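You operate a simulated robot arm through the tools that you are given. There is no shell and no other tool. Be economical: measure what you need, move in short steps, check, and stop when the job is done.

You are at the controls of a simulated robot arm. One attempt, no reset.

## Task
Press the plum, cherry and damson lids; stand the popped jar on the saucer.

Only the result counts: the job must be done as asked and must still hold three seconds after the hand-in. Knocking over, shifting, dropping, spilling or breaking anything else fails it. A push-on lid holds only when it is set on centred and level and pressed home; a screw cap is set on level and turned clockwise until tight.

## Robot
A 6-joint arm with a two-finger parallel gripper, fixed in place. Base frame: the origin is at the foot of the arm, x ahead of it, y to its left, z up; the work surface is at about z = 0.91. Lengths are in m, angles in rad, forces in N, time in s.
With the tool pointing down near the work surface it reaches from about 0.36 to 0.76 m from the base axis. Its first joint turns from -1.152 to 1.152 rad. Payload 2.45 kg.
The tool frame sits at the grasp point between the pads (the TCP): z along the fingers, y along the line on which they close. The tips reach 0.024 m beyond it. The gripper opens to 0.068 m. The fingers are 0.017 m wide and 0.01 m thick; the gripper's body (0.04 by 0.07 m) begins 0.041 m behind the TCP.
Orientation is told as [roll, pitch, yaw] about the base's x, y, z axes, in that order, counted from this pose: with the fingers straight down and closing along the base's y, the tool's x points along the base's -x, its y along +y and its z along -z.

## Interface
- The arm moves only by the tool drive_tool. Its argument "targets" is a list of rows, each a list of 3 entries, a list of its own where there are three numbers: the shift along the tool's x, y, z in m, then the turn, a rotation vector about the tool's x, y, z in rad, then the finger opening in m, from 0 to 0.068. In form: [[[tx, ty, tz], [wx, wy, wz], claw], ...]. A call has 1 to 8 rows; each row shifts and turns the commanded pose from where the row before left it, along the tool's axes as they then stand. Rows are played at 5 a second. More than 0.05 m and 0.15 rad between two rows, or a gripper value outside its range, and nothing of the call is played. A pose out of reach is approached as far as the arm can. The call stops where the force on the tool passes 40 N (or 10 N more than at its start, if that is more) or the arm is blocked; 0.2 s more then pass. Each finger travels about 0.108 m/s and halts on what it meets, pressing with about 40 N; the grip force reading is that of the motor and also rises with nothing between the fingers. The clock runs only during rows and for 0.2 s after the last one: add rows that do not move to give the fingers time. The reply holds the time, the measured pose of the TCP, the force on the tool along the base axes, the opening and the grip force, in the units named above and with some noise.
- Cameras (640 x 400 px; columns grow to the right, rows downward): "scene" is fixed at [0.1882, 0.4482, 1.4526]; the picture's right is [-0.38, -0.93, 0.00], its down [-0.67, 0.27, -0.69] and it looks along [0.64, -0.26, -0.73] (base axes); focal length 214 px, centre (320, 200). "wrist" rides on the gripper at [0.084, 0.011, -0.075] in the tool frame; the picture's right is [-0.13, 0.99, 0.00], its down [-0.60, -0.08, -0.79] and it looks along [-0.79, -0.10, 0.61] (tool axes); focal length 251 px, centre (320, 200). There is no depth. A picture from a camera that has moved, and an enlarged one, comes with that camera's place and axes in the base frame and with its lens. The place of the scene camera against the robot may be out by one fixed shift of up to 0.012 m in any direction.
- capture(camera): a new picture of that camera. It takes no simulated time.
- inspect(camera, box): a new picture of the part [left, top, right, bottom] of that camera's present view, enlarged. It takes no simulated time.
- sign_off(): hands the job in; it is judged then, once.

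Work in short steps. Places have to be worked out from the pictures, the camera data and where the tool is seen: move nearer, look again, correct. Check each grasp and each placing, and mend what went wrong. You have 120 turns and 64 pictures in all, those below and enlarged ones among them. Open the gripper and draw the arm clear of the work before you hand the job in, unless the task says otherwise; then end with one line.

The tools are called by a JSON object that holds its "api" and its "payload". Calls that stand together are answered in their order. drive_tool: Moves the arm, as the interface text tells. Its arguments: {"type":"object","properties":{"targets":{"type":"array"}},"required":["targets"]} The other tools are called the same way: capture (camera) takes a picture; inspect (camera, box) takes an enlarged picture of a part of a camera's view; sign_off () hands the job in.

At the start:

```text
t: 0.0
ee_pos: [0.3801, 0.2149, 1.2862]
tcp_rot: [-0.001, -0.002, 0.001]
ft_force: [-0.4, -0.4, 0.7]
opening: 0.068
grasp_force: 0.1
```

scene: 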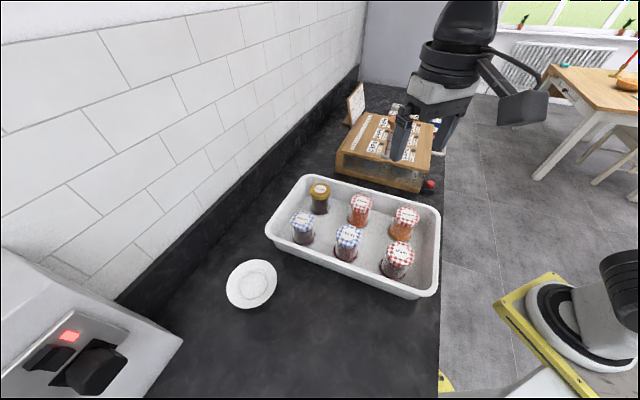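
wrist: 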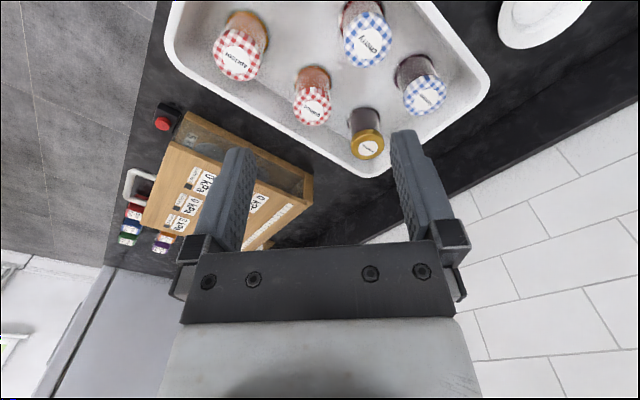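

I'll take enlarged views of the jars and the display box first.

{"api": "inspect", "payload": {"camera": "scene", "box": [260, 160, 450, 310]}}

{"api": "inspect", "payload": {"camera": "scene", "box": [330, 70, 450, 200]}}

{"api": "inspect", "payload": {"camera": "wrist", "box": [160, 0, 500, 200]}}

{"api": "inspect", "payload": {"camera": "wrist", "box": [100, 90, 330, 260]}}

```text
2.67 times, centred on (355, 235) of scene
camera zoom: at [0.1882, 0.4482, 1.4526], right [-0.38, -0.93, 0.0], down [-0.67, 0.27, -0.69], along [0.64, -0.26, -0.73], focal length 572 px, centre (227, 107)
```

zoom: 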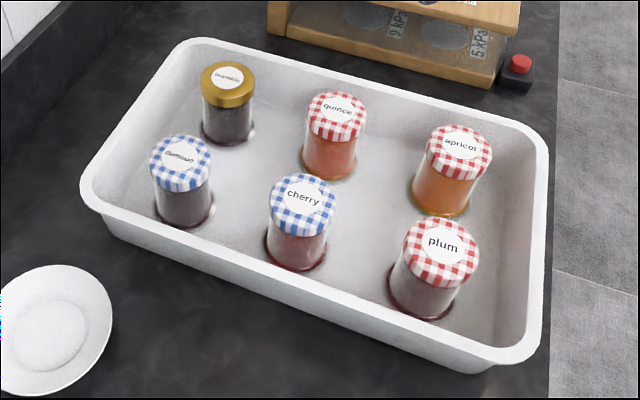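

```text
3.08 times, centred on (390, 135) of scene
camera zoom: at [0.1882, 0.4482, 1.4526], right [-0.38, -0.93, 0.0], down [-0.67, 0.27, -0.69], along [0.64, -0.26, -0.73], focal length 660 px, centre (105, 400)
```

zoom: 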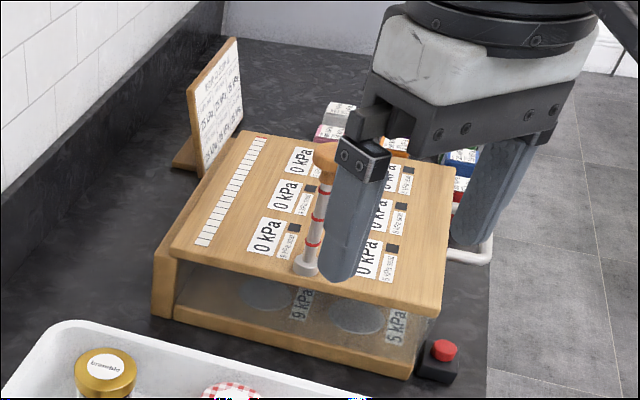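

```text
1.88 times, centred on (330, 100) of wrist
camera zoom: at [0.2957, 0.2255, 1.3608], right [0.13, 0.99, 0.0], down [0.6, -0.08, 0.79], along [0.79, -0.1, -0.61], focal length 473 px, centre (301, 388)
```

zoom: 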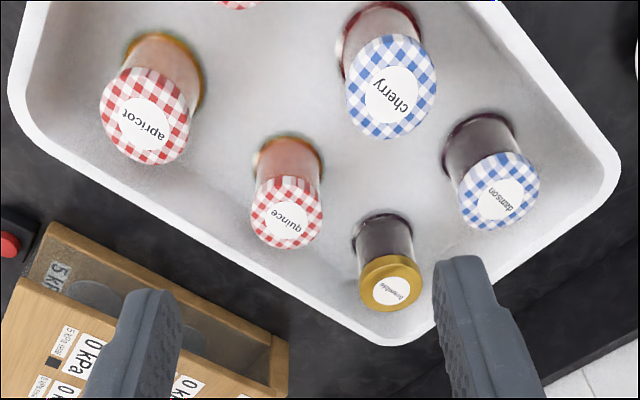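

```text
2.35 times, centred on (215, 175) of wrist
camera zoom: at [0.2957, 0.2255, 1.3608], right [0.13, 0.99, 0.0], down [0.6, -0.08, 0.79], along [0.79, -0.1, -0.61], focal length 592 px, centre (567, 259)
```

zoom: 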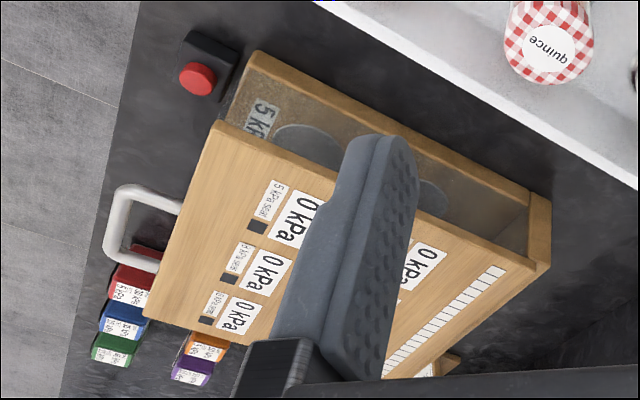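

The lid tops come out near z≈1.01: cherry (0.434, 0.270), damson (0.523, 0.356), plum (0.344, 0.181). I'll read the board in the scene and start moving above cherry with the fingers closed.

{"api": "inspect", "payload": {"camera": "scene", "box": [340, 75, 380, 130]}}

{"api": "drive_tool", "payload": {"targets": [[[-0.02, 0.02, 0.04], [0, 0, 0], 0.0], [[-0.02, 0.02, 0.04], [0, 0, 0], 0.0], [[-0.014, 0.015, 0.04], [0, 0, 0], 0.0], [[0, 0, 0.04], [0, 0, 0], 0.0], [[0, 0, 0.02], [0, 0, 0], 0.0]]}}

```text
7.27 times, centred on (360, 102) of scene
camera zoom: at [0.1882, 0.4482, 1.4526], right [-0.38, -0.93, 0.0], down [-0.67, 0.27, -0.69], along [0.64, -0.26, -0.73], focal length 1560 px, centre (29, 909)
```

zoom: 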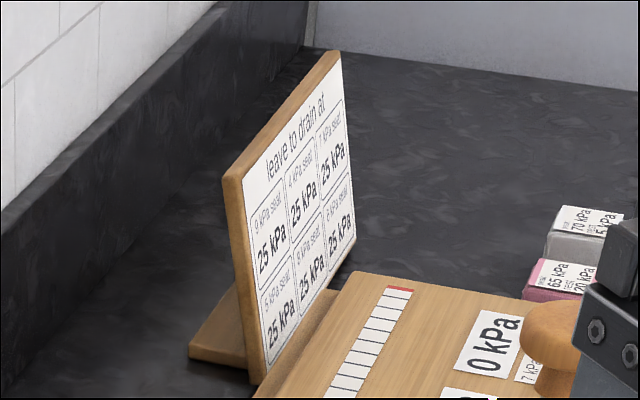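

```text
t: 1.2
ee_pos: [0.4343, 0.2695, 1.1052]
tcp_rot: [0.0, 0.0, 0.0]
ft_force: [0.5, -0.1, -0.2]
opening: 0.0
grasp_force: 23.7
```

The board belongs to another task. Tips should now be about 0.067 m above the cherry lid, so I'll check the alignment.

{"api": "capture", "payload": {"camera": "wrist"}}

{"api": "inspect", "payload": {"camera": "scene", "box": [260, 160, 450, 310]}}

```text
56 pictures are left
camera wrist: at [0.3499, 0.2803, 1.1794], right [0.13, 0.99, 0.0], down [0.6, -0.08, 0.79], along [0.79, -0.1, -0.61], focal length 251 px, centre (320, 200)
```

wrist: 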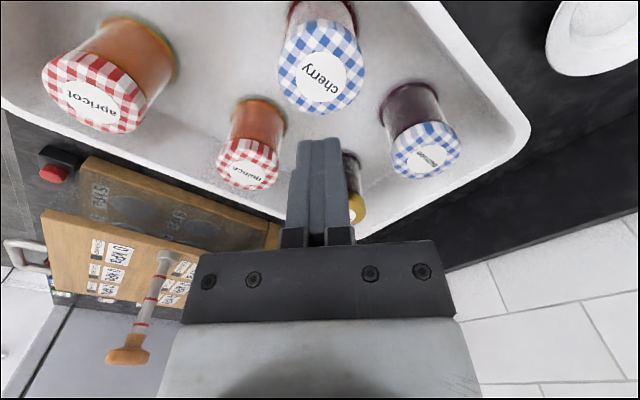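

```text
2.67 times, centred on (355, 235) of scene
camera zoom: at [0.1882, 0.4482, 1.4526], right [-0.38, -0.93, 0.0], down [-0.67, 0.27, -0.69], along [0.64, -0.26, -0.73], focal length 572 px, centre (227, 107)
```

zoom: 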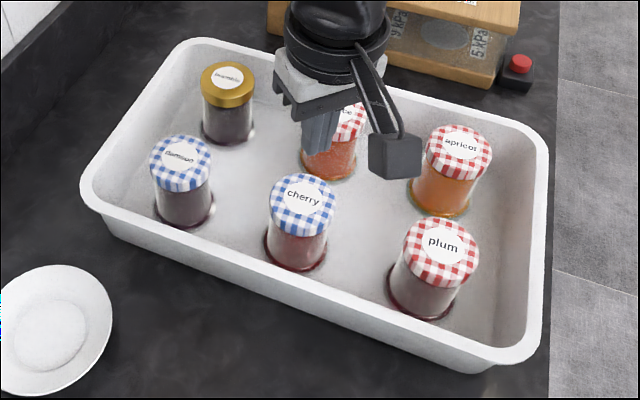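

Combining the two wrist views puts the lid tops nearer z≈0.99, with cherry at (0.4435, 0.270). I shift 9 mm in x, descend until the tips are near 1.01 and look again.

{"api": "drive_tool", "payload": {"targets": [[[-0.009, 0, 0.03], [0, 0, 0], 0.0], [[0, 0, 0.025], [0, 0, 0], 0.0], [[0, 0, 0.012], [0, 0, 0], 0.0]]}}

{"api": "capture", "payload": {"camera": "wrist"}}

{"api": "inspect", "payload": {"camera": "scene", "box": [300, 190, 400, 270]}}

```text
t: 2.0
ee_pos: [0.4423, 0.2688, 1.038]
tcp_rot: [0.0, 0.001, 0.002]
ft_force: [0.6, 0.6, 0.4]
opening: 0.0
grasp_force: 23.5
```

```text
54 pictures are left
camera wrist: at [0.3583, 0.2801, 1.1137], right [0.13, 0.99, 0.0], down [0.6, -0.08, 0.79], along [0.79, -0.1, -0.61], focal length 251 px, centre (320, 200)
```

wrist: 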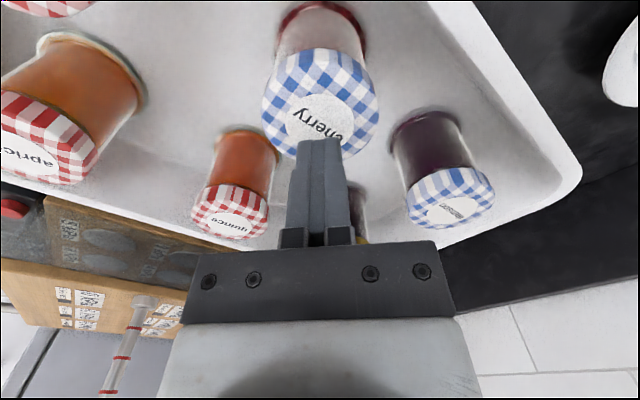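

```text
5.00 times, centred on (350, 230) of scene
camera zoom: at [0.1882, 0.4482, 1.4526], right [-0.38, -0.93, 0.0], down [-0.67, 0.27, -0.69], along [0.64, -0.26, -0.73], focal length 1072 px, centre (170, 50)
```

zoom: 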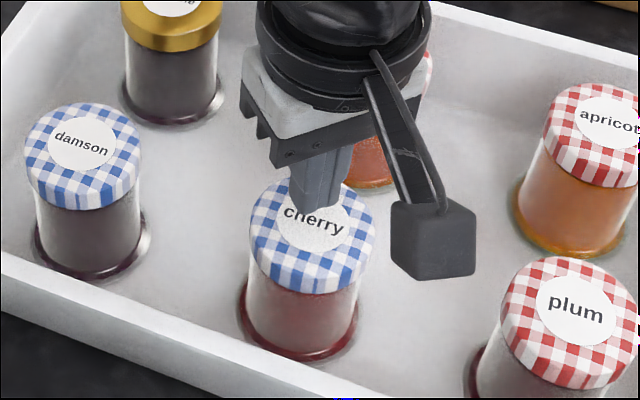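

The label centre now projects to (0.443, 0.270) at z 0.99, which matches the tool. I descend slowly to find contact.

{"api": "drive_tool", "payload": {"targets": [[[0, 0, 0.008], [0, 0, 0], 0.0], [[0, 0, 0.006], [0, 0, 0], 0.0], [[0, 0, 0.003], [0, 0, 0], 0.0], [[0, 0, 0.002], [0, 0, 0], 0.0]]}}

```text
t: 2.8
ee_pos: [0.4439, 0.2701, 1.027]
tcp_rot: [0.0, -0.003, 0.003]
ft_force: [-0.2, 0.0, 6.3]
opening: 0.0
grasp_force: 23.3
stopped in row 4: the force on the tool passed its limit (the readings are from after the stop); the commanded pose is now the measured one
```

Contact came at TCP z≈1.027, so the lid top is ≈1.003. I'll back off and press in fine increments to measure how stiff the lid is.

{"api": "drive_tool", "payload": {"targets": [[[0, 0, -0.002], [0, 0, 0], 0.0], [[0, 0, 0], [0, 0, 0], 0.0]]}}

{"api": "drive_tool", "payload": {"targets": [[[0, 0, 0.0015], [0, 0, 0], 0.0], [[0, 0, 0], [0, 0, 0], 0.0]]}}

{"api": "drive_tool", "payload": {"targets": [[[0, 0, 0.001], [0, 0, 0], 0.0], [[0, 0, 0], [0, 0, 0], 0.0]]}}

{"api": "drive_tool", "payload": {"targets": [[[0, 0, 0.001], [0, 0, 0], 0.0], [[0, 0, 0], [0, 0, 0], 0.0]]}}

{"api": "drive_tool", "payload": {"targets": [[[0, 0, 0.001], [0, 0, 0], 0.0], [[0, 0, 0], [0, 0, 0], 0.0]]}}

```text
t: 3.4
ee_pos: [0.4448, 0.2708, 1.0277]
tcp_rot: [0.002, -0.004, 0.003]
ft_force: [-0.9, -0.6, -0.6]
opening: 0.0
grasp_force: 23.8
```

```text
t: 4.0
ee_pos: [0.4445, 0.2689, 1.0257]
tcp_rot: [0.002, -0.003, 0.002]
ft_force: [-0.2, 0.3, 0.7]
opening: 0.0
grasp_force: 23.6
```

```text
t: 4.6
ee_pos: [0.4437, 0.2707, 1.0267]
tcp_rot: [0.003, -0.003, 0.002]
ft_force: [-2.8, -5.0, 18.6]
opening: 0.0002
grasp_force: 23.5
```

```text
t: 5.3
ee_pos: [0.4448, 0.2709, 1.0278]
tcp_rot: [0.003, -0.005, 0.003]
ft_force: [-1.5, -0.8, 6.0]
opening: 0.0003
grasp_force: 23.9
stopped in row 2: the force on the tool passed its limit (the readings are from after the stop); the commanded pose is now the measured one
```

```text
t: 5.9
ee_pos: [0.4463, 0.2703, 1.0265]
tcp_rot: [0.004, -0.007, 0.002]
ft_force: [-7.7, -5.2, 30.3]
opening: 0.0
grasp_force: 23.5
```

Cherry is stiff, about 18 N/mm from first touch, so it looks sealed; I'll compare with the others. I lift off, level the tool and go above damson at about (0.533, 0.362).

{"api": "drive_tool", "payload": {"targets": [[[0, 0, -0.03], [0.004, 0.007, -0.002], 0.0], [[-0.03, 0.03, 0], [0, 0, 0], 0.0], [[-0.03, 0.03, 0], [0, 0, 0], 0.0], [[-0.027, 0.032, 0], [0, 0, 0], 0.0], [[0, 0, 0], [0, 0, 0], 0.0]]}}

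{"api": "capture", "payload": {"camera": "wrist"}}

{"api": "inspect", "payload": {"camera": "scene", "box": [280, 180, 380, 260]}}

```text
t: 7.1
ee_pos: [0.533, 0.3614, 1.055]
tcp_rot: [-0.001, 0.001, 0.003]
ft_force: [-0.2, 1.1, 0.3]
opening: 0.0
grasp_force: 23.6
```

```text
52 pictures are left
camera wrist: at [0.4501, 0.3721, 1.1303], right [0.13, 0.99, 0.0], down [0.61, -0.08, 0.79], along [0.79, -0.1, -0.61], focal length 251 px, centre (320, 200)
```

wrist: 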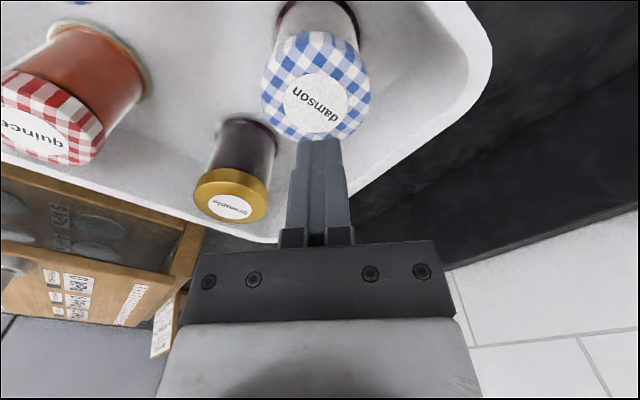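

```text
5.00 times, centred on (330, 220) of scene
camera zoom: at [0.1882, 0.4482, 1.4526], right [-0.38, -0.93, 0.0], down [-0.67, 0.27, -0.69], along [0.64, -0.26, -0.73], focal length 1072 px, centre (270, 100)
```

zoom: 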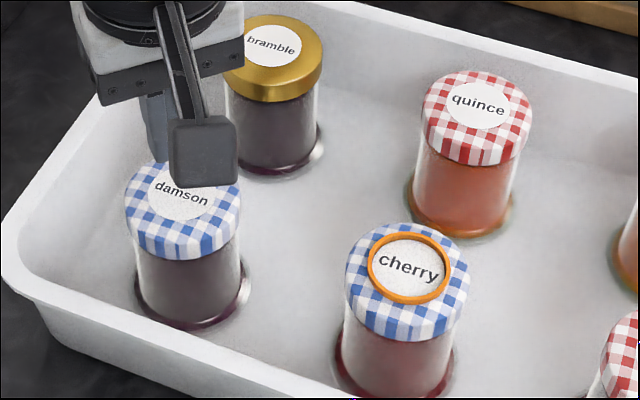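

After pressing, cherry shows an orange ring, which could mean pressed or could be a status colour; comparing damson will help. Damson's centre is ≈(0.530, 0.360), so I shift slightly and descend.

{"api": "drive_tool", "payload": {"targets": [[[0.003, -0.001, 0.015], [0, 0, 0], 0.0], [[0, 0, 0.008], [0, 0, 0], 0.0], [[0, 0, 0.002], [0, 0, 0], 0.0], [[0, 0, 0], [0, 0, 0], 0.0]]}}

{"api": "drive_tool", "payload": {"targets": [[[0, 0, 0.001], [0, 0, 0], 0.0], [[0, 0, 0], [0, 0, 0], 0.0]]}}

{"api": "drive_tool", "payload": {"targets": [[[0, 0, 0.001], [0, 0, 0], 0.0], [[0, 0, 0], [0, 0, 0], 0.0]]}}

{"api": "drive_tool", "payload": {"targets": [[[0, 0, 0.001], [0, 0, 0], 0.0], [[0, 0, 0], [0, 0, 0], 0.0]]}}

```text
t: 8.1
ee_pos: [0.5281, 0.3606, 1.0299]
tcp_rot: [0.0, 0.002, 0.004]
ft_force: [-0.5, 0.2, -0.5]
opening: 0.0
grasp_force: 23.7
```

```text
t: 8.7
ee_pos: [0.5285, 0.361, 1.0294]
tcp_rot: [0.001, 0.002, 0.003]
ft_force: [-0.6, -1.2, 0.2]
opening: 0.0
grasp_force: 23.6
```

```text
t: 9.3
ee_pos: [0.5291, 0.3611, 1.028]
tcp_rot: [0.001, 0.0, 0.003]
ft_force: [-0.5, -0.4, 0.2]
opening: 0.0004
grasp_force: 23.8
```

```text
t: 9.9
ee_pos: [0.53, 0.3619, 1.0281]
tcp_rot: [0.0, 0.002, 0.003]
ft_force: [0.1, -1.2, 1.4]
opening: 0.0
grasp_force: 23.9
```

No firm contact yet, so I continue in 1 mm steps.

{"api": "drive_tool", "payload": {"targets": [[[0, 0, 0.001], [0, 0, 0], 0.0], [[0, 0, 0], [0, 0, 0], 0.0]]}}

{"api": "drive_tool", "payload": {"targets": [[[0, 0, 0.001], [0, 0, 0], 0.0], [[0, 0, 0], [0, 0, 0], 0.0]]}}

{"api": "drive_tool", "payload": {"targets": [[[0, 0, 0.001], [0, 0, 0], 0.0], [[0, 0, 0], [0, 0, 0], 0.0]]}}

{"api": "drive_tool", "payload": {"targets": [[[0, 0, 0.001], [0, 0, 0], 0.0], [[0, 0, 0], [0, 0, 0], 0.0]]}}

```text
t: 10.5
ee_pos: [0.5286, 0.3617, 1.0272]
tcp_rot: [0.002, 0.001, 0.004]
ft_force: [1.9, 0.6, 4.9]
opening: 0.0
grasp_force: 23.6
```

```text
t: 11.1
ee_pos: [0.5283, 0.3628, 1.0258]
tcp_rot: [0.003, -0.001, 0.004]
ft_force: [3.1, -3.2, 17.4]
opening: 0.0002
grasp_force: 23.6
```

```text
t: 11.7
ee_pos: [0.5288, 0.3616, 1.0276]
tcp_rot: [0.003, -0.002, 0.004]
ft_force: [0.7, -6.5, 27.4]
opening: 0.0002
grasp_force: 23.8
```

```text
t: 12.3
ee_pos: [0.5292, 0.3624, 1.0262]
tcp_rot: [0.003, -0.001, 0.003]
ft_force: [0.8, -4.6, 28.5]
opening: 0.0
grasp_force: 23.9
```

The force rose 5, 17, 27 and then only 28.5 N, so there may be some give at the end. I'll take a picture while holding, and press a little more.

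{"api": "drive_tool", "payload": {"targets": [[[0, 0, 0.001], [0, 0, 0], 0.0], [[0, 0, 0], [0, 0, 0], 0.0]]}}

{"api": "drive_tool", "payload": {"targets": [[[0, 0, -0.015], [0, 0, 0], 0.0], [[0.03, -0.03, -0.015], [0, 0, 0], 0.0], [[0.03, -0.03, 0], [0, 0, 0], 0.0], [[0, 0, 0], [0, 0, 0], 0.0]]}}

{"api": "inspect", "payload": {"camera": "scene", "box": [280, 180, 380, 260]}}

```text
t: 12.9
ee_pos: [0.5291, 0.3622, 1.026]
tcp_rot: [0.005, -0.001, 0.003]
ft_force: [-7.0, -5.5, 35.3]
opening: 0.0
grasp_force: 23.6
```

```text
t: 13.9
ee_pos: [0.4685, 0.3039, 1.0516]
tcp_rot: [-0.001, 0.001, 0.003]
ft_force: [-0.6, -0.3, -0.3]
opening: 0.0003
grasp_force: 23.7
```

```text
5.00 times, centred on (330, 220) of scene
camera zoom: at [0.1882, 0.4482, 1.4526], right [-0.38, -0.93, 0.0], down [-0.67, 0.27, -0.69], along [0.64, -0.26, -0.73], focal length 1072 px, centre (270, 100)
```

zoom: 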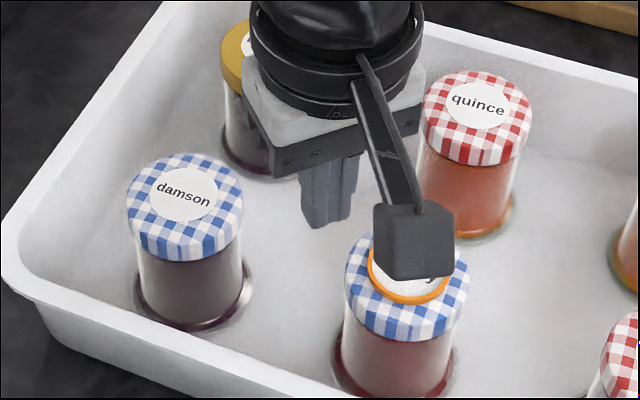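

Damson shows no ring, unlike cherry. I go to plum next, estimated at (0.348, 0.178).

{"api": "drive_tool", "payload": {"targets": [[[0.03, -0.03, -0.005], [0, 0, 0], 0.0], [[0.03, -0.032, 0], [0, 0, 0], 0.0], [[0.03, -0.032, 0], [0, 0, 0], 0.0], [[0.03, -0.032, 0], [0, 0, 0], 0.0], [[0, 0, 0], [0, 0, 0], 0.0]]}}

{"api": "capture", "payload": {"camera": "wrist"}}

{"api": "inspect", "payload": {"camera": "scene", "box": [280, 180, 440, 300]}}

```text
t: 15.1
ee_pos: [0.3528, 0.1781, 1.058]
tcp_rot: [0.0, 0.0, 0.005]
ft_force: [0.1, 0.0, -0.3]
opening: 0.0
grasp_force: 23.5
```

```text
49 pictures are left
camera wrist: at [0.2684, 0.1877, 1.1335], right [0.13, 0.99, 0.0], down [0.61, -0.08, 0.79], along [0.79, -0.1, -0.61], focal length 251 px, centre (320, 200)
```

wrist: 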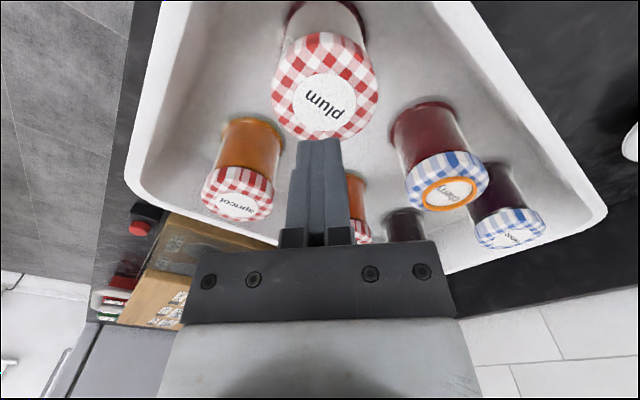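

```text
3.33 times, centred on (360, 240) of scene
camera zoom: at [0.1882, 0.4482, 1.4526], right [-0.38, -0.93, 0.0], down [-0.67, 0.27, -0.69], along [0.64, -0.26, -0.73], focal length 715 px, centre (187, 67)
```

zoom: 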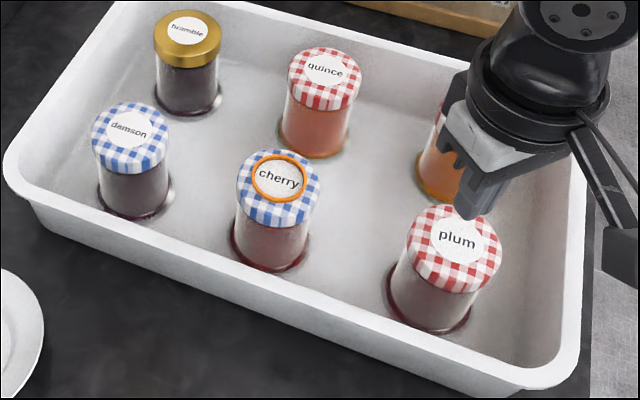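

Plum centre is ≈(0.349, 0.181). I correct for that and press in 1 mm steps.

{"api": "drive_tool", "payload": {"targets": [[[0.003, 0.0025, 0.015], [0, 0, -0.004], 0.0], [[0, 0, 0.01], [0, 0, 0], 0.0], [[0, 0, 0.003], [0, 0, 0], 0.0], [[0, 0, 0], [0, 0, 0], 0.0]]}}

{"api": "drive_tool", "payload": {"targets": [[[0, 0, 0.001], [0, 0, 0], 0.0], [[0, 0, 0], [0, 0, 0], 0.0]]}}

{"api": "drive_tool", "payload": {"targets": [[[0, 0, 0.001], [0, 0, 0], 0.0], [[0, 0, 0], [0, 0, 0], 0.0]]}}

{"api": "drive_tool", "payload": {"targets": [[[0, 0, 0.001], [0, 0, 0], 0.0], [[0, 0, 0], [0, 0, 0], 0.0]]}}

```text
t: 16.1
ee_pos: [0.347, 0.1783, 1.0296]
tcp_rot: [0.0, 0.003, 0.007]
ft_force: [0.8, -0.3, 0.7]
opening: 0.0001
grasp_force: 23.3
```

```text
t: 16.7
ee_pos: [0.3466, 0.1786, 1.0283]
tcp_rot: [0.0, 0.002, 0.007]
ft_force: [0.4, -0.2, -0.2]
opening: 0.0
grasp_force: 23.6
```

```text
t: 17.3
ee_pos: [0.3461, 0.1786, 1.0284]
tcp_rot: [0.0, 0.0, 0.008]
ft_force: [0.1, 0.0, 0.1]
opening: 0.0001
grasp_force: 23.4
```

```text
t: 17.9
ee_pos: [0.3468, 0.1782, 1.0278]
tcp_rot: [0.0, 0.001, 0.005]
ft_force: [-5.3, -0.7, 14.0]
opening: 0.0
grasp_force: 23.5
```

Contact with 14 N, so I continue.

{"api": "drive_tool", "payload": {"targets": [[[0, 0, 0.0007], [0, 0, 0], 0.0], [[0, 0, 0], [0, 0, 0], 0.0]]}}

{"api": "drive_tool", "payload": {"targets": [[[0, 0, 0.0007], [0, 0, 0], 0.0], [[0, 0, 0], [0, 0, 0], 0.0]]}}

{"api": "inspect", "payload": {"camera": "scene", "box": [360, 210, 440, 290]}}

```text
t: 18.5
ee_pos: [0.3455, 0.178, 1.0256]
tcp_rot: [0.002, 0.0, 0.008]
ft_force: [-5.6, -2.3, 27.8]
opening: 0.0
grasp_force: 23.1
```

```text
t: 19.0
ee_pos: [0.3465, 0.1785, 1.0262]
tcp_rot: [-0.001, 0.002, 0.008]
ft_force: [-2.9, -1.9, 9.6]
opening: 0.0001
grasp_force: 23.6
stopped in row 2: the force on the tool passed its limit (the readings are from after the stop); the commanded pose is now the measured one
```

```text
5.00 times, centred on (400, 250) of scene
camera zoom: at [0.188, 0.4481, 1.4527], right [-0.38, -0.93, 0.0], down [-0.67, 0.27, -0.69], along [0.64, -0.26, -0.73], focal length 1072 px, centre (-80, -50)
```

zoom: 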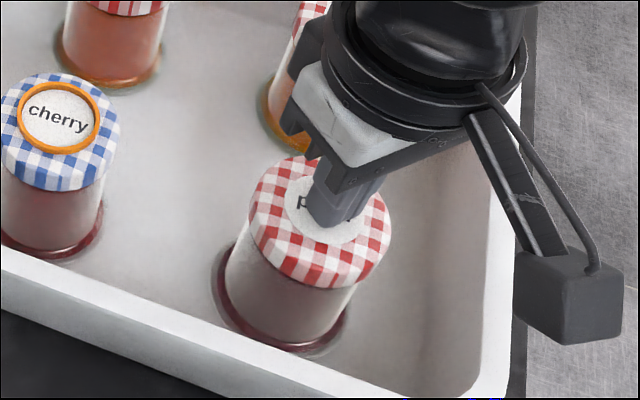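

Plum took more than 40 N with no ring so far. I lift off, check it, and return to damson for an equal press.

{"api": "drive_tool", "payload": {"targets": [[[0, 0, -0.03], [0, 0, -0.005], 0.0], [[-0.04, 0.04, 0], [0, 0, 0], 0.0], [[-0.05, 0.048, 0], [0, 0, 0], 0.0], [[-0.045, 0.048, 0], [0, 0, 0], 0.0], [[-0.047, 0.046, 0], [0, 0, 0], 0.0], [[0, 0, 0], [0, 0, 0], 0.0]]}}

{"api": "inspect", "payload": {"camera": "scene", "box": [280, 180, 440, 300]}}

```text
refused: row 2 steps farther than a row can; nothing moved
```

```text
3.33 times, centred on (360, 240) of scene
camera zoom: at [0.188, 0.4481, 1.4527], right [-0.38, -0.93, 0.0], down [-0.67, 0.27, -0.69], along [0.64, -0.26, -0.73], focal length 715 px, centre (187, 67)
```

zoom: 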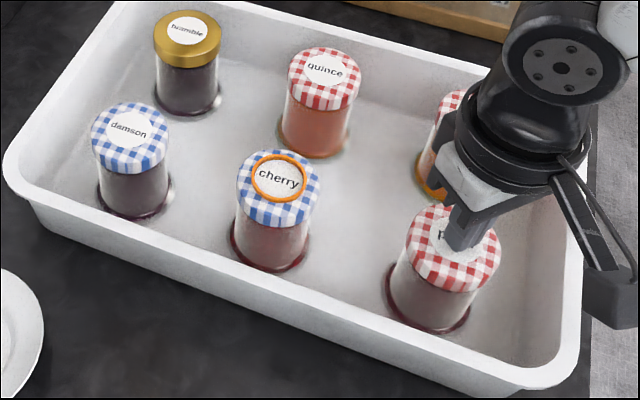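

The row was too long and nothing moved, so I repeat the move with smaller steps.

{"api": "drive_tool", "payload": {"targets": [[[0, 0, -0.03], [0, 0, -0.005], 0.0], [[-0.03, 0.03, 0], [0, 0, 0], 0.0], [[-0.035, 0.035, 0], [0, 0, 0], 0.0], [[-0.035, 0.035, 0], [0, 0, 0], 0.0], [[-0.035, 0.035, 0], [0, 0, 0], 0.0], [[-0.035, 0.035, 0], [0, 0, 0], 0.0], [[-0.0135, 0.0125, 0], [0, 0, 0], 0.0], [[0, 0, 0], [0, 0, 0], 0.0]]}}

{"api": "inspect", "payload": {"camera": "scene", "box": [280, 180, 440, 300]}}

```text
t: 20.8
ee_pos: [0.5255, 0.3644, 1.0531]
tcp_rot: [0.0, 0.002, 0.011]
ft_force: [0.1, 0.1, -0.2]
opening: 0.0
grasp_force: 23.6
```

```text
3.33 times, centred on (360, 240) of scene
camera zoom: at [0.1882, 0.4482, 1.4526], right [-0.38, -0.93, 0.0], down [-0.67, 0.27, -0.69], along [0.64, -0.26, -0.73], focal length 715 px, centre (187, 67)
```

zoom: 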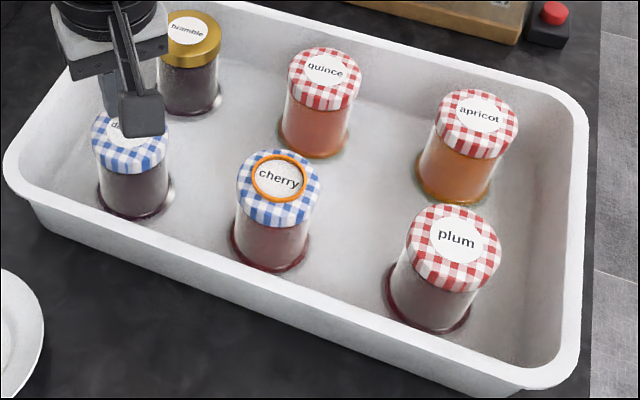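

Plum shows no ring after a press above 40 N. I fix the yaw and centring and press damson again to the same force.

{"api": "drive_tool", "payload": {"targets": [[[-0.003, -0.003, 0.012], [0, 0, 0.01], 0.0], [[0, 0, 0.01], [0, 0, 0], 0.0], [[0, 0, 0.003], [0, 0, 0], 0.0], [[0, 0, 0.001], [0, 0, 0], 0.0], [[0, 0, 0.001], [0, 0, 0], 0.0], [[0, 0, 0.001], [0, 0, 0], 0.0], [[0, 0, 0.001], [0, 0, 0], 0.0], [[0, 0, 0.001], [0, 0, 0], 0.0]]}}

{"api": "drive_tool", "payload": {"targets": [[[0, 0, -0.02], [0, 0, 0], 0.0], [[0.03, -0.03, -0.02], [0, 0, 0], 0.0], [[0.025, -0.025, -0.02], [0, 0, 0], 0.0], [[0, 0, 0], [0, 0, 0], 0.0]]}}

{"api": "inspect", "payload": {"camera": "scene", "box": [280, 180, 440, 300]}}

```text
t: 22.6
ee_pos: [0.5307, 0.3598, 1.0268]
tcp_rot: [0.001, 0.003, 0.003]
ft_force: [-1.4, -1.8, 2.2]
opening: 0.0
grasp_force: 23.8
```

```text
t: 23.6
ee_pos: [0.4778, 0.3024, 1.0861]
tcp_rot: [0.002, 0.001, 0.003]
ft_force: [-0.5, 0.0, 0.6]
opening: 0.0
grasp_force: 23.7
```

```text
3.33 times, centred on (360, 240) of scene
camera zoom: at [0.1882, 0.4482, 1.4526], right [-0.38, -0.93, 0.0], down [-0.67, 0.27, -0.69], along [0.64, -0.26, -0.73], focal length 715 px, centre (187, 67)
```

zoom: 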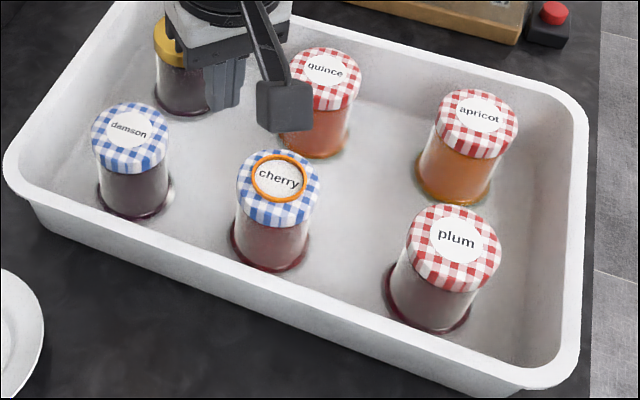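

That press only reached 2 N. Damson did take 35 N earlier without a ring, but for certainty I'll press it once beyond 40 N, as I did with the others.

{"api": "drive_tool", "payload": {"targets": [[[-0.025, 0.028, 0.02], [0, 0, 0], 0.0], [[-0.028, 0.03, 0.02], [0, 0, 0], 0.0], [[0, 0, 0.014], [0, 0, 0], 0.0], [[0, 0, 0.004], [0, 0, 0], 0.0], [[0, 0, 0.0015], [0, 0, 0], 0.0], [[0, 0, 0.0015], [0, 0, 0], 0.0], [[0, 0, 0.0015], [0, 0, 0], 0.0], [[0, 0, 0.001], [0, 0, 0], 0.0]]}}

{"api": "drive_tool", "payload": {"targets": [[[0, 0, 0.001], [0, 0, 0], 0.0], [[0, 0, 0.001], [0, 0, 0], 0.0]]}}

```text
t: 25.4
ee_pos: [0.5303, 0.363, 1.0263]
tcp_rot: [0.005, -0.003, 0.002]
ft_force: [-4.6, -4.4, 33.8]
opening: 0.0001
grasp_force: 23.6
```

```text
t: 26.0
ee_pos: [0.5309, 0.3646, 1.0282]
tcp_rot: [0.008, -0.006, 0.0]
ft_force: [0.8, 0.1, 3.0]
opening: 0.0
grasp_force: 23.4
stopped in row 2: the force on the tool passed its limit (the readings are from after the stop); the commanded pose is now the measured one
```

Damson has now been pressed beyond 40 N. I lift, level the tool, open the fingers and compare the lids.

{"api": "drive_tool", "payload": {"targets": [[[0, 0, -0.03], [0.008, 0.006, 0.0], 0.0], [[0.03, -0.03, -0.03], [0, 0, 0], 0.0], [[0.03, -0.03, -0.02], [0, 0, 0], 0.068], [[0.028, -0.034, 0], [0, 0, 0], 0.068], [[0, 0, 0], [0, 0, 0], 0.068]]}}

{"api": "capture", "payload": {"camera": "scene"}}

{"api": "capture", "payload": {"camera": "wrist"}}

```text
refused: row 2 steps farther than a row can; nothing moved
```

```text
43 pictures are left
```

scene: 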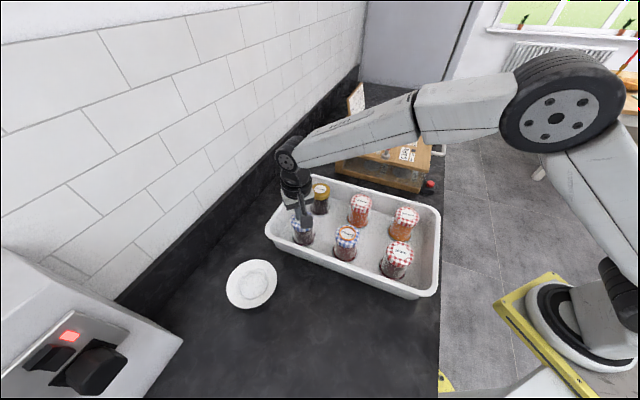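

```text
42 pictures are left
camera wrist: at [0.4466, 0.3752, 1.1017], right [0.13, 0.99, 0.01], down [0.6, -0.08, 0.8], along [0.79, -0.1, -0.6], focal length 251 px, centre (320, 200)
```

wrist: 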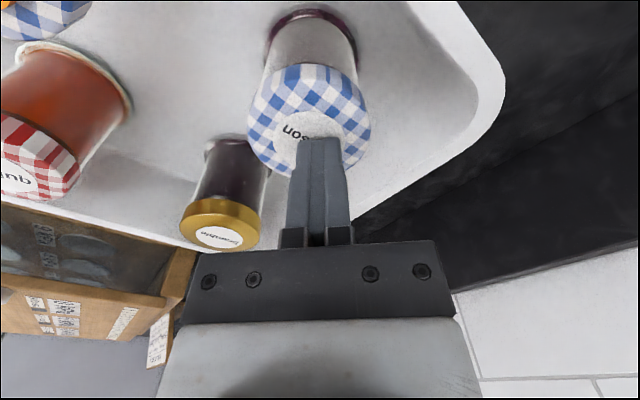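

No ring on damson or plum, so cherry is the popped one. I lift, level and move above cherry with the fingers open, in shorter rows.

{"api": "drive_tool", "payload": {"targets": [[[0, 0, -0.04], [0.008, 0.006, 0.0], 0.0], [[0.03, -0.03, 0], [0, 0, 0], 0.0], [[0.03, -0.03, 0], [0, 0, 0], 0.068], [[0.027, -0.034, 0], [0, 0, 0], 0.068], [[0, 0, 0], [0, 0, 0], 0.068], [[0, 0, 0], [0, 0, 0], 0.068]]}}

{"api": "capture", "payload": {"camera": "wrist"}}

{"api": "inspect", "payload": {"camera": "scene", "box": [220, 160, 460, 310]}}

```text
t: 27.4
ee_pos: [0.4452, 0.2698, 1.0658]
tcp_rot: [-0.002, 0.0, 0.003]
ft_force: [0.4, -0.5, -0.2]
opening: 0.0681
grasp_force: 0.1
```

```text
41 pictures are left
camera wrist: at [0.3606, 0.2801, 1.1406], right [0.13, 0.99, 0.0], down [0.6, -0.08, 0.79], along [0.79, -0.1, -0.61], focal length 251 px, centre (320, 200)
```

wrist: 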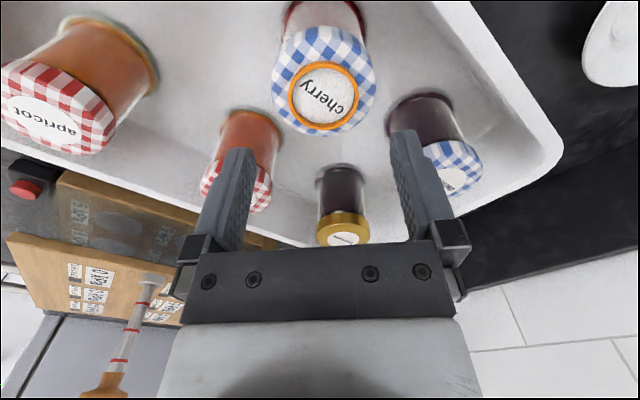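

```text
2.67 times, centred on (340, 235) of scene
camera zoom: at [0.1882, 0.4482, 1.4526], right [-0.38, -0.93, 0.0], down [-0.67, 0.27, -0.69], along [0.64, -0.26, -0.73], focal length 572 px, centre (267, 107)
```

zoom: 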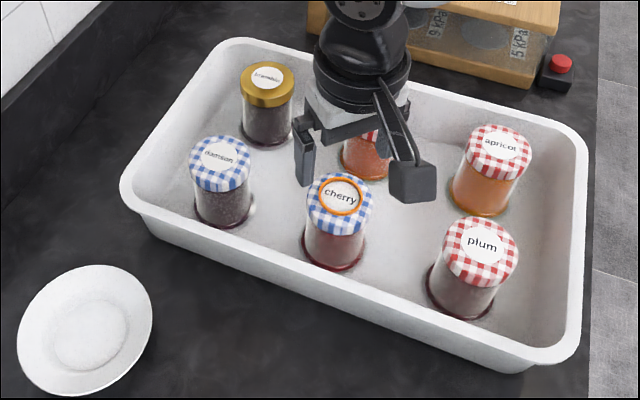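

Lid centre projects to about (0.442, 0.2725), and the lid is about 63 mm across, so clearance is only ~2.5 mm per side. I correct +2.3 mm in y, descend to just above the lid and recheck.

{"api": "drive_tool", "payload": {"targets": [[[0.002, 0.0023, 0.012], [0, 0, 0], 0.068], [[0, 0, 0.015], [0, 0, 0], 0.068], [[0, 0, 0], [0, 0, 0], 0.068]]}}

{"api": "capture", "payload": {"camera": "wrist"}}

{"api": "inspect", "payload": {"camera": "scene", "box": [300, 190, 400, 270]}}

```text
t: 28.2
ee_pos: [0.4417, 0.2722, 1.0385]
tcp_rot: [-0.001, 0.0, 0.002]
ft_force: [0.5, -0.1, 0.1]
opening: 0.0682
grasp_force: 0.1
```

```text
39 pictures are left
camera wrist: at [0.3588, 0.2827, 1.1132], right [0.13, 0.99, 0.0], down [0.6, -0.08, 0.79], along [0.79, -0.1, -0.61], focal length 251 px, centre (320, 200)
```

wrist: 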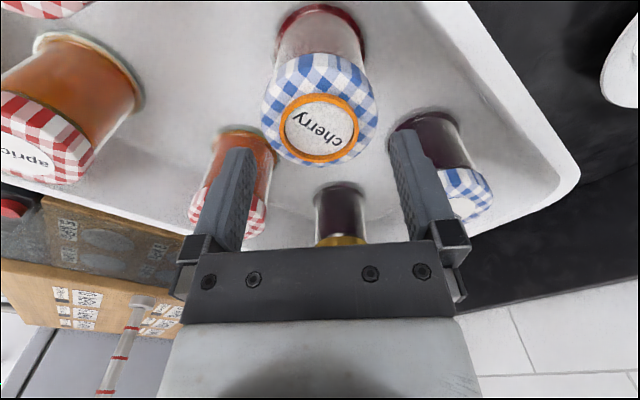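

```text
5.00 times, centred on (350, 230) of scene
camera zoom: at [0.1882, 0.4482, 1.4526], right [-0.38, -0.93, 0.0], down [-0.67, 0.27, -0.69], along [0.64, -0.26, -0.73], focal length 1072 px, centre (170, 50)
```

zoom: 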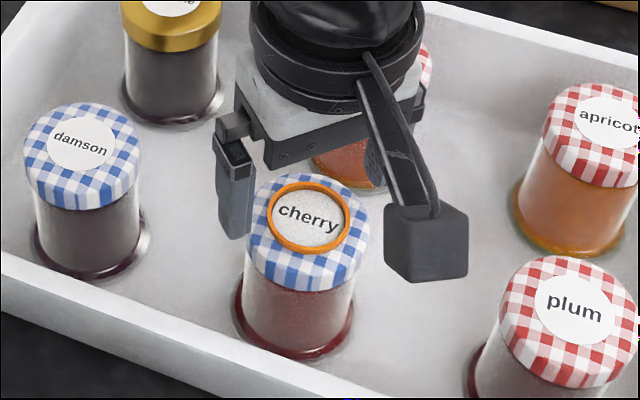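

The fingers are centred in y on the lid (column 320). x looks nearer 0.438, so I shift 3 mm and lower around the jar to TCP z≈0.973.

{"api": "drive_tool", "payload": {"targets": [[[0.003, 0, 0.01], [0, 0, 0], 0.068], [[0, 0, 0.012], [0, 0, 0], 0.068], [[0, 0, 0.012], [0, 0, 0], 0.068], [[0, 0, 0.016], [0, 0, 0], 0.068], [[0, 0, 0.0155], [0, 0, 0], 0.068], [[0, 0, 0], [0, 0, 0], 0.068]]}}

{"api": "capture", "payload": {"camera": "wrist"}}

{"api": "inspect", "payload": {"camera": "scene", "box": [300, 190, 400, 270]}}

```text
t: 29.6
ee_pos: [0.4396, 0.2713, 0.9728]
tcp_rot: [-0.002, 0.0, 0.002]
ft_force: [0.6, 0.7, -0.1]
opening: 0.0682
grasp_force: 0.1
```

```text
37 pictures are left
camera wrist: at [0.3554, 0.2818, 1.0482], right [0.13, 0.99, 0.0], down [0.6, -0.08, 0.79], along [0.79, -0.1, -0.61], focal length 251 px, centre (320, 200)
```

wrist: 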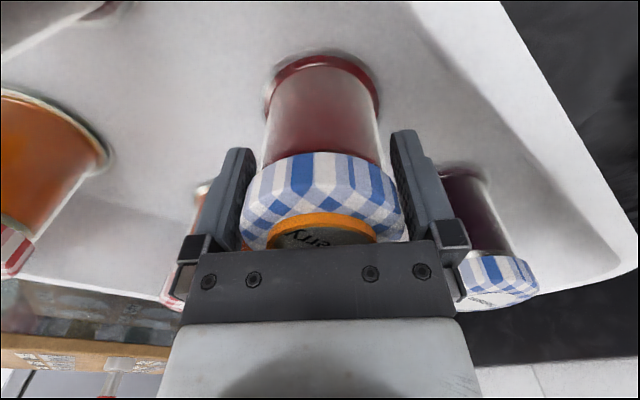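

```text
5.00 times, centred on (350, 230) of scene
camera zoom: at [0.1882, 0.4482, 1.4526], right [-0.38, -0.93, 0.0], down [-0.67, 0.27, -0.69], along [0.64, -0.26, -0.73], focal length 1072 px, centre (170, 50)
```

zoom: 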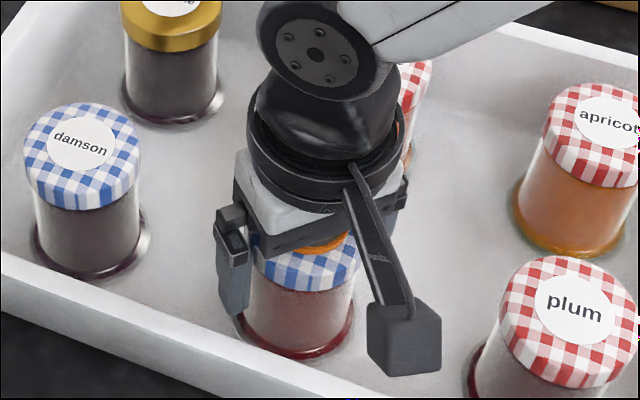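

The jar sits between the fingers with no contact. I close, let the grip settle, then lift 1 cm to test.

{"api": "drive_tool", "payload": {"targets": [[[0, 0, 0], [0, 0, 0], 0.06], [[0, 0, 0], [0, 0, 0], 0.05], [[0, 0, 0], [0, 0, 0], 0.04], [[0, 0, 0], [0, 0, 0], 0.04]]}}

{"api": "drive_tool", "payload": {"targets": [[[0, 0, -0.005], [0, 0, 0], 0.04], [[0, 0, -0.01], [0, 0, 0], 0.04], [[0, 0, 0], [0, 0, 0], 0.04]]}}

{"api": "inspect", "payload": {"camera": "scene", "box": [300, 190, 400, 270]}}

```text
t: 30.6
ee_pos: [0.4384, 0.2704, 0.9724]
tcp_rot: [-0.003, 0.002, 0.002]
ft_force: [0.1, 0.3, 1.4]
opening: 0.0611
grasp_force: 40.0
```

```text
t: 31.4
ee_pos: [0.4396, 0.2709, 0.988]
tcp_rot: [-0.002, 0.002, 0.001]
ft_force: [0.3, 0.5, -3.1]
opening: 0.0611
grasp_force: 39.9
```

```text
5.00 times, centred on (350, 230) of scene
camera zoom: at [0.1882, 0.4482, 1.4526], right [-0.38, -0.93, 0.0], down [-0.67, 0.27, -0.69], along [0.64, -0.26, -0.73], focal length 1072 px, centre (170, 50)
```

zoom: 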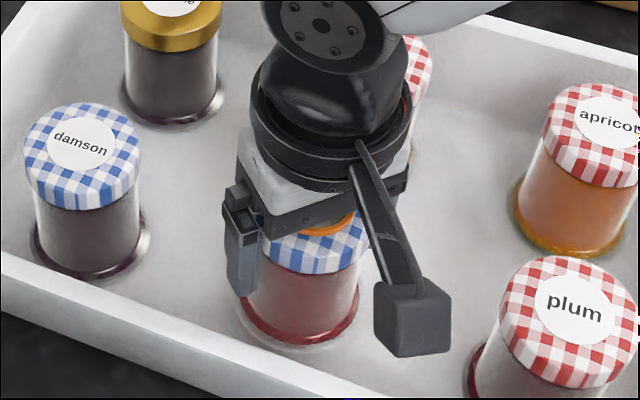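

The jar is held (61 mm opening, ~3 N weight). I lift well above the other lids and carry it toward the saucer.

{"api": "drive_tool", "payload": {"targets": [[[0, 0, -0.03], [0, 0, 0], 0.04], [[0, 0, -0.04], [0, 0, 0], 0.04], [[0, 0, -0.035], [0, 0, 0], 0.04], [[0, 0.03, 0], [0, 0, 0], 0.04], [[0, 0.035, 0], [0, 0, 0], 0.04], [[0, 0.035, 0], [0, 0, 0], 0.04], [[0, 0.03, 0], [0, 0, 0], 0.04], [[0, 0, 0], [0, 0, 0], 0.04]]}}

{"api": "capture", "payload": {"camera": "wrist"}}

{"api": "capture", "payload": {"camera": "scene"}}

```text
t: 33.2
ee_pos: [0.4379, 0.4008, 1.0917]
tcp_rot: [-0.003, 0.002, 0.003]
ft_force: [0.3, 0.6, -3.0]
opening: 0.0612
grasp_force: 40.1
```

```text
34 pictures are left
camera wrist: at [0.3544, 0.4121, 1.1676], right [0.13, 0.99, 0.0], down [0.61, -0.08, 0.79], along [0.79, -0.1, -0.61], focal length 251 px, centre (320, 200)
```

wrist: 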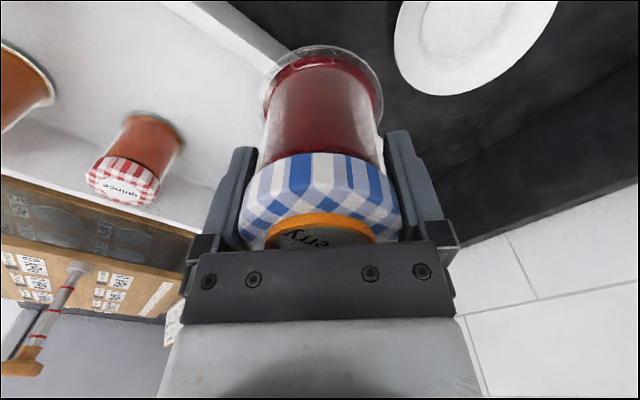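

```text
33 pictures are left
```

scene: 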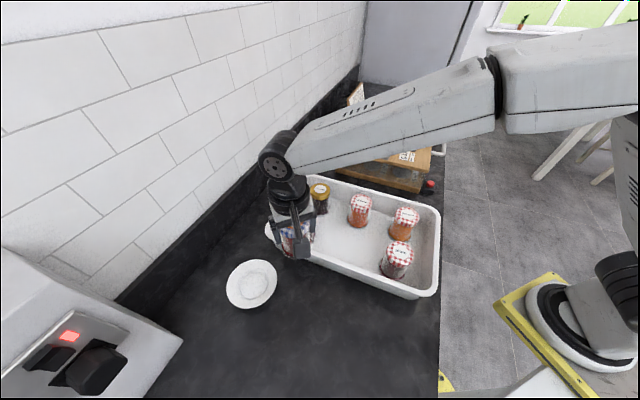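

The saucer is partly out of the wrist view. I raise 6 cm and advance a bit in y to see it whole.

{"api": "drive_tool", "payload": {"targets": [[[0, 0.02, -0.03], [0, 0, 0], 0.04], [[0, 0.02, -0.03], [0, 0, 0], 0.04], [[0.02, 0.0, -0.03], [0, 0, 0], 0.04], [[0.02, 0, 0], [0, 0, 0], 0.04], [[0, 0, 0], [0, 0, 0], 0.04]]}}

{"api": "capture", "payload": {"camera": "wrist"}}

```text
t: 34.4
ee_pos: [0.3979, 0.4412, 1.1823]
tcp_rot: [-0.004, 0.0, 0.0]
ft_force: [-0.6, -1.3, -3.7]
opening: 0.061
grasp_force: 39.8
```

```text
32 pictures are left
camera wrist: at [0.3149, 0.453, 1.2567], right [0.13, 0.99, 0.0], down [0.6, -0.08, 0.79], along [0.79, -0.1, -0.61], focal length 251 px, centre (320, 200)
```

wrist: 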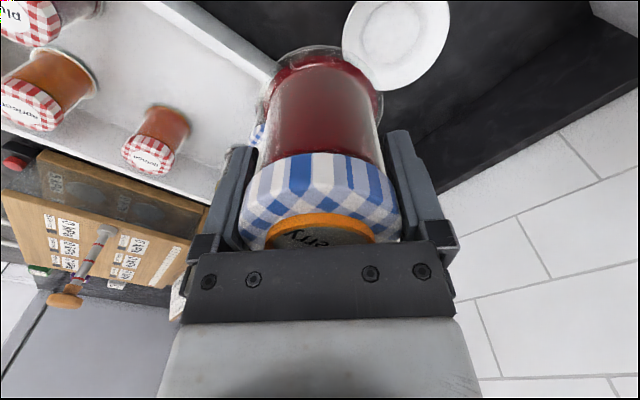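

{"api": "inspect", "payload": {"camera": "wrist", "box": [320, 0, 480, 100]}}

```text
4.00 times, centred on (400, 50) of wrist
camera zoom: at [0.3149, 0.453, 1.2567], right [0.13, 0.99, 0.0], down [0.6, -0.08, 0.79], along [0.79, -0.1, -0.61], focal length 1006 px, centre (0, 800)
```

zoom: 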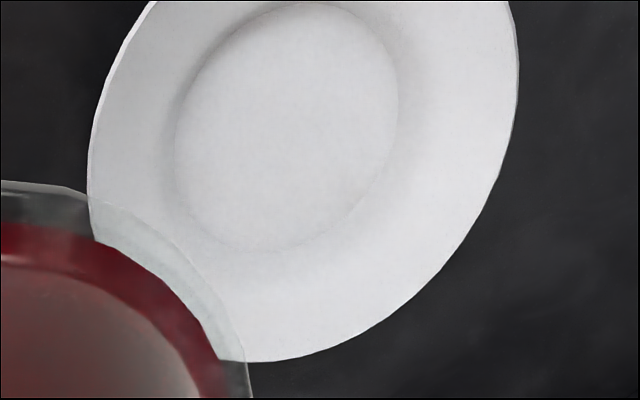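

The saucer well centre comes out at ≈(0.441, 0.524) and is ~67 mm across. I move above it and lower partway.

{"api": "drive_tool", "payload": {"targets": [[[-0.02, 0.035, 0], [0, 0, 0], 0.04], [[-0.023, 0.03, 0], [0, 0, 0], 0.04], [[0, 0.018, 0.03], [0, 0, 0], 0.04], [[0, 0, 0.04], [0, 0, 0], 0.04], [[0, 0, 0.04], [0, 0, 0], 0.04], [[0, 0, 0.035], [0.004, 0, 0], 0.04], [[0, 0, 0], [0, 0, 0], 0.04]]}}

{"api": "capture", "payload": {"camera": "wrist"}}

{"api": "inspect", "payload": {"camera": "scene", "box": [190, 220, 310, 320]}}

```text
t: 36.0
ee_pos: [0.4408, 0.5251, 1.0388]
tcp_rot: [-0.008, 0.0, 0.003]
ft_force: [1.1, -0.2, -2.9]
opening: 0.0611
grasp_force: 39.9
```

```text
30 pictures are left
camera wrist: at [0.357, 0.5365, 1.1134], right [0.13, 0.99, -0.01], down [0.6, -0.07, 0.79], along [0.79, -0.11, -0.61], focal length 251 px, centre (320, 200)
```

wrist: 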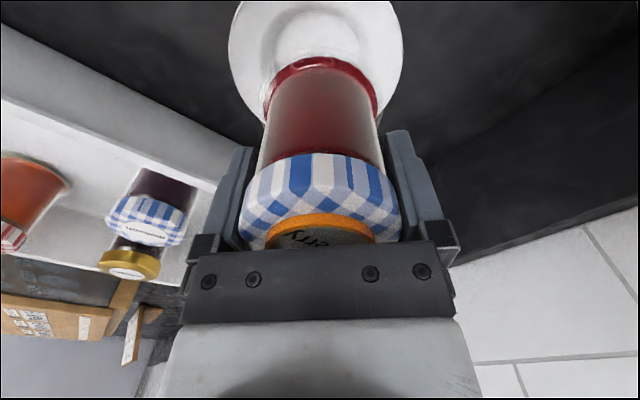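

```text
4.00 times, centred on (250, 270) of scene
camera zoom: at [0.1882, 0.4482, 1.4526], right [-0.38, -0.93, 0.0], down [-0.67, 0.27, -0.69], along [0.64, -0.26, -0.73], focal length 858 px, centre (600, -80)
```

zoom: 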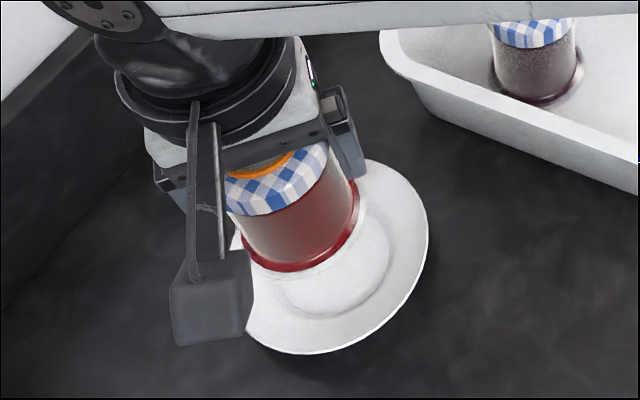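

I used the wrong sign on the tilt, so I correct the roll, lower 3 cm more and zoom in on the saucer for y alignment.

{"api": "drive_tool", "payload": {"targets": [[[0, 0, 0.015], [-0.008, 0, 0.002], 0.04], [[0, 0, 0.015], [0, 0, 0], 0.04], [[0, 0, 0], [0, 0, 0], 0.04]]}}

{"api": "inspect", "payload": {"camera": "wrist", "box": [200, 0, 440, 150]}}

{"api": "inspect", "payload": {"camera": "scene", "box": [190, 220, 310, 320]}}

```text
t: 36.8
ee_pos: [0.4403, 0.5266, 1.0079]
tcp_rot: [0.001, -0.001, 0.001]
ft_force: [-0.4, 0.5, -3.8]
opening: 0.0614
grasp_force: 39.8
```

```text
2.67 times, centred on (320, 75) of wrist
camera zoom: at [0.3573, 0.5372, 1.0845], right [0.13, 0.99, 0.0], down [0.6, -0.08, 0.79], along [0.79, -0.1, -0.61], focal length 670 px, centre (320, 533)
```

zoom: 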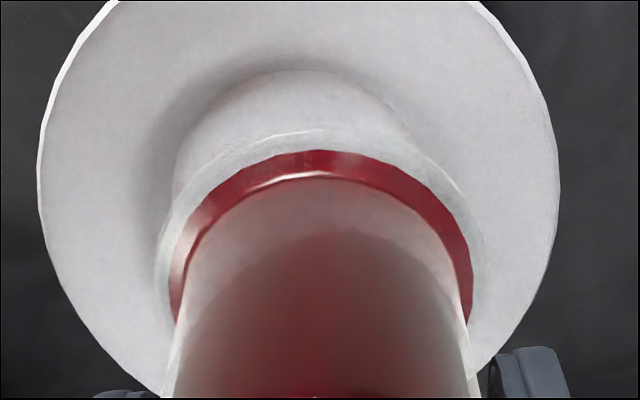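

```text
4.00 times, centred on (250, 270) of scene
camera zoom: at [0.1882, 0.4482, 1.4526], right [-0.38, -0.93, 0.0], down [-0.67, 0.27, -0.69], along [0.64, -0.26, -0.73], focal length 858 px, centre (600, -80)
```

zoom: 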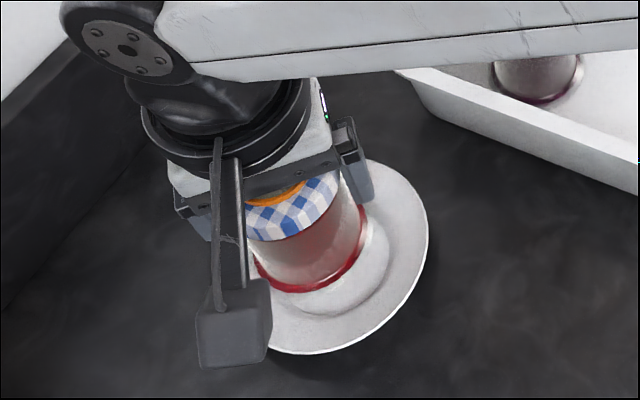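

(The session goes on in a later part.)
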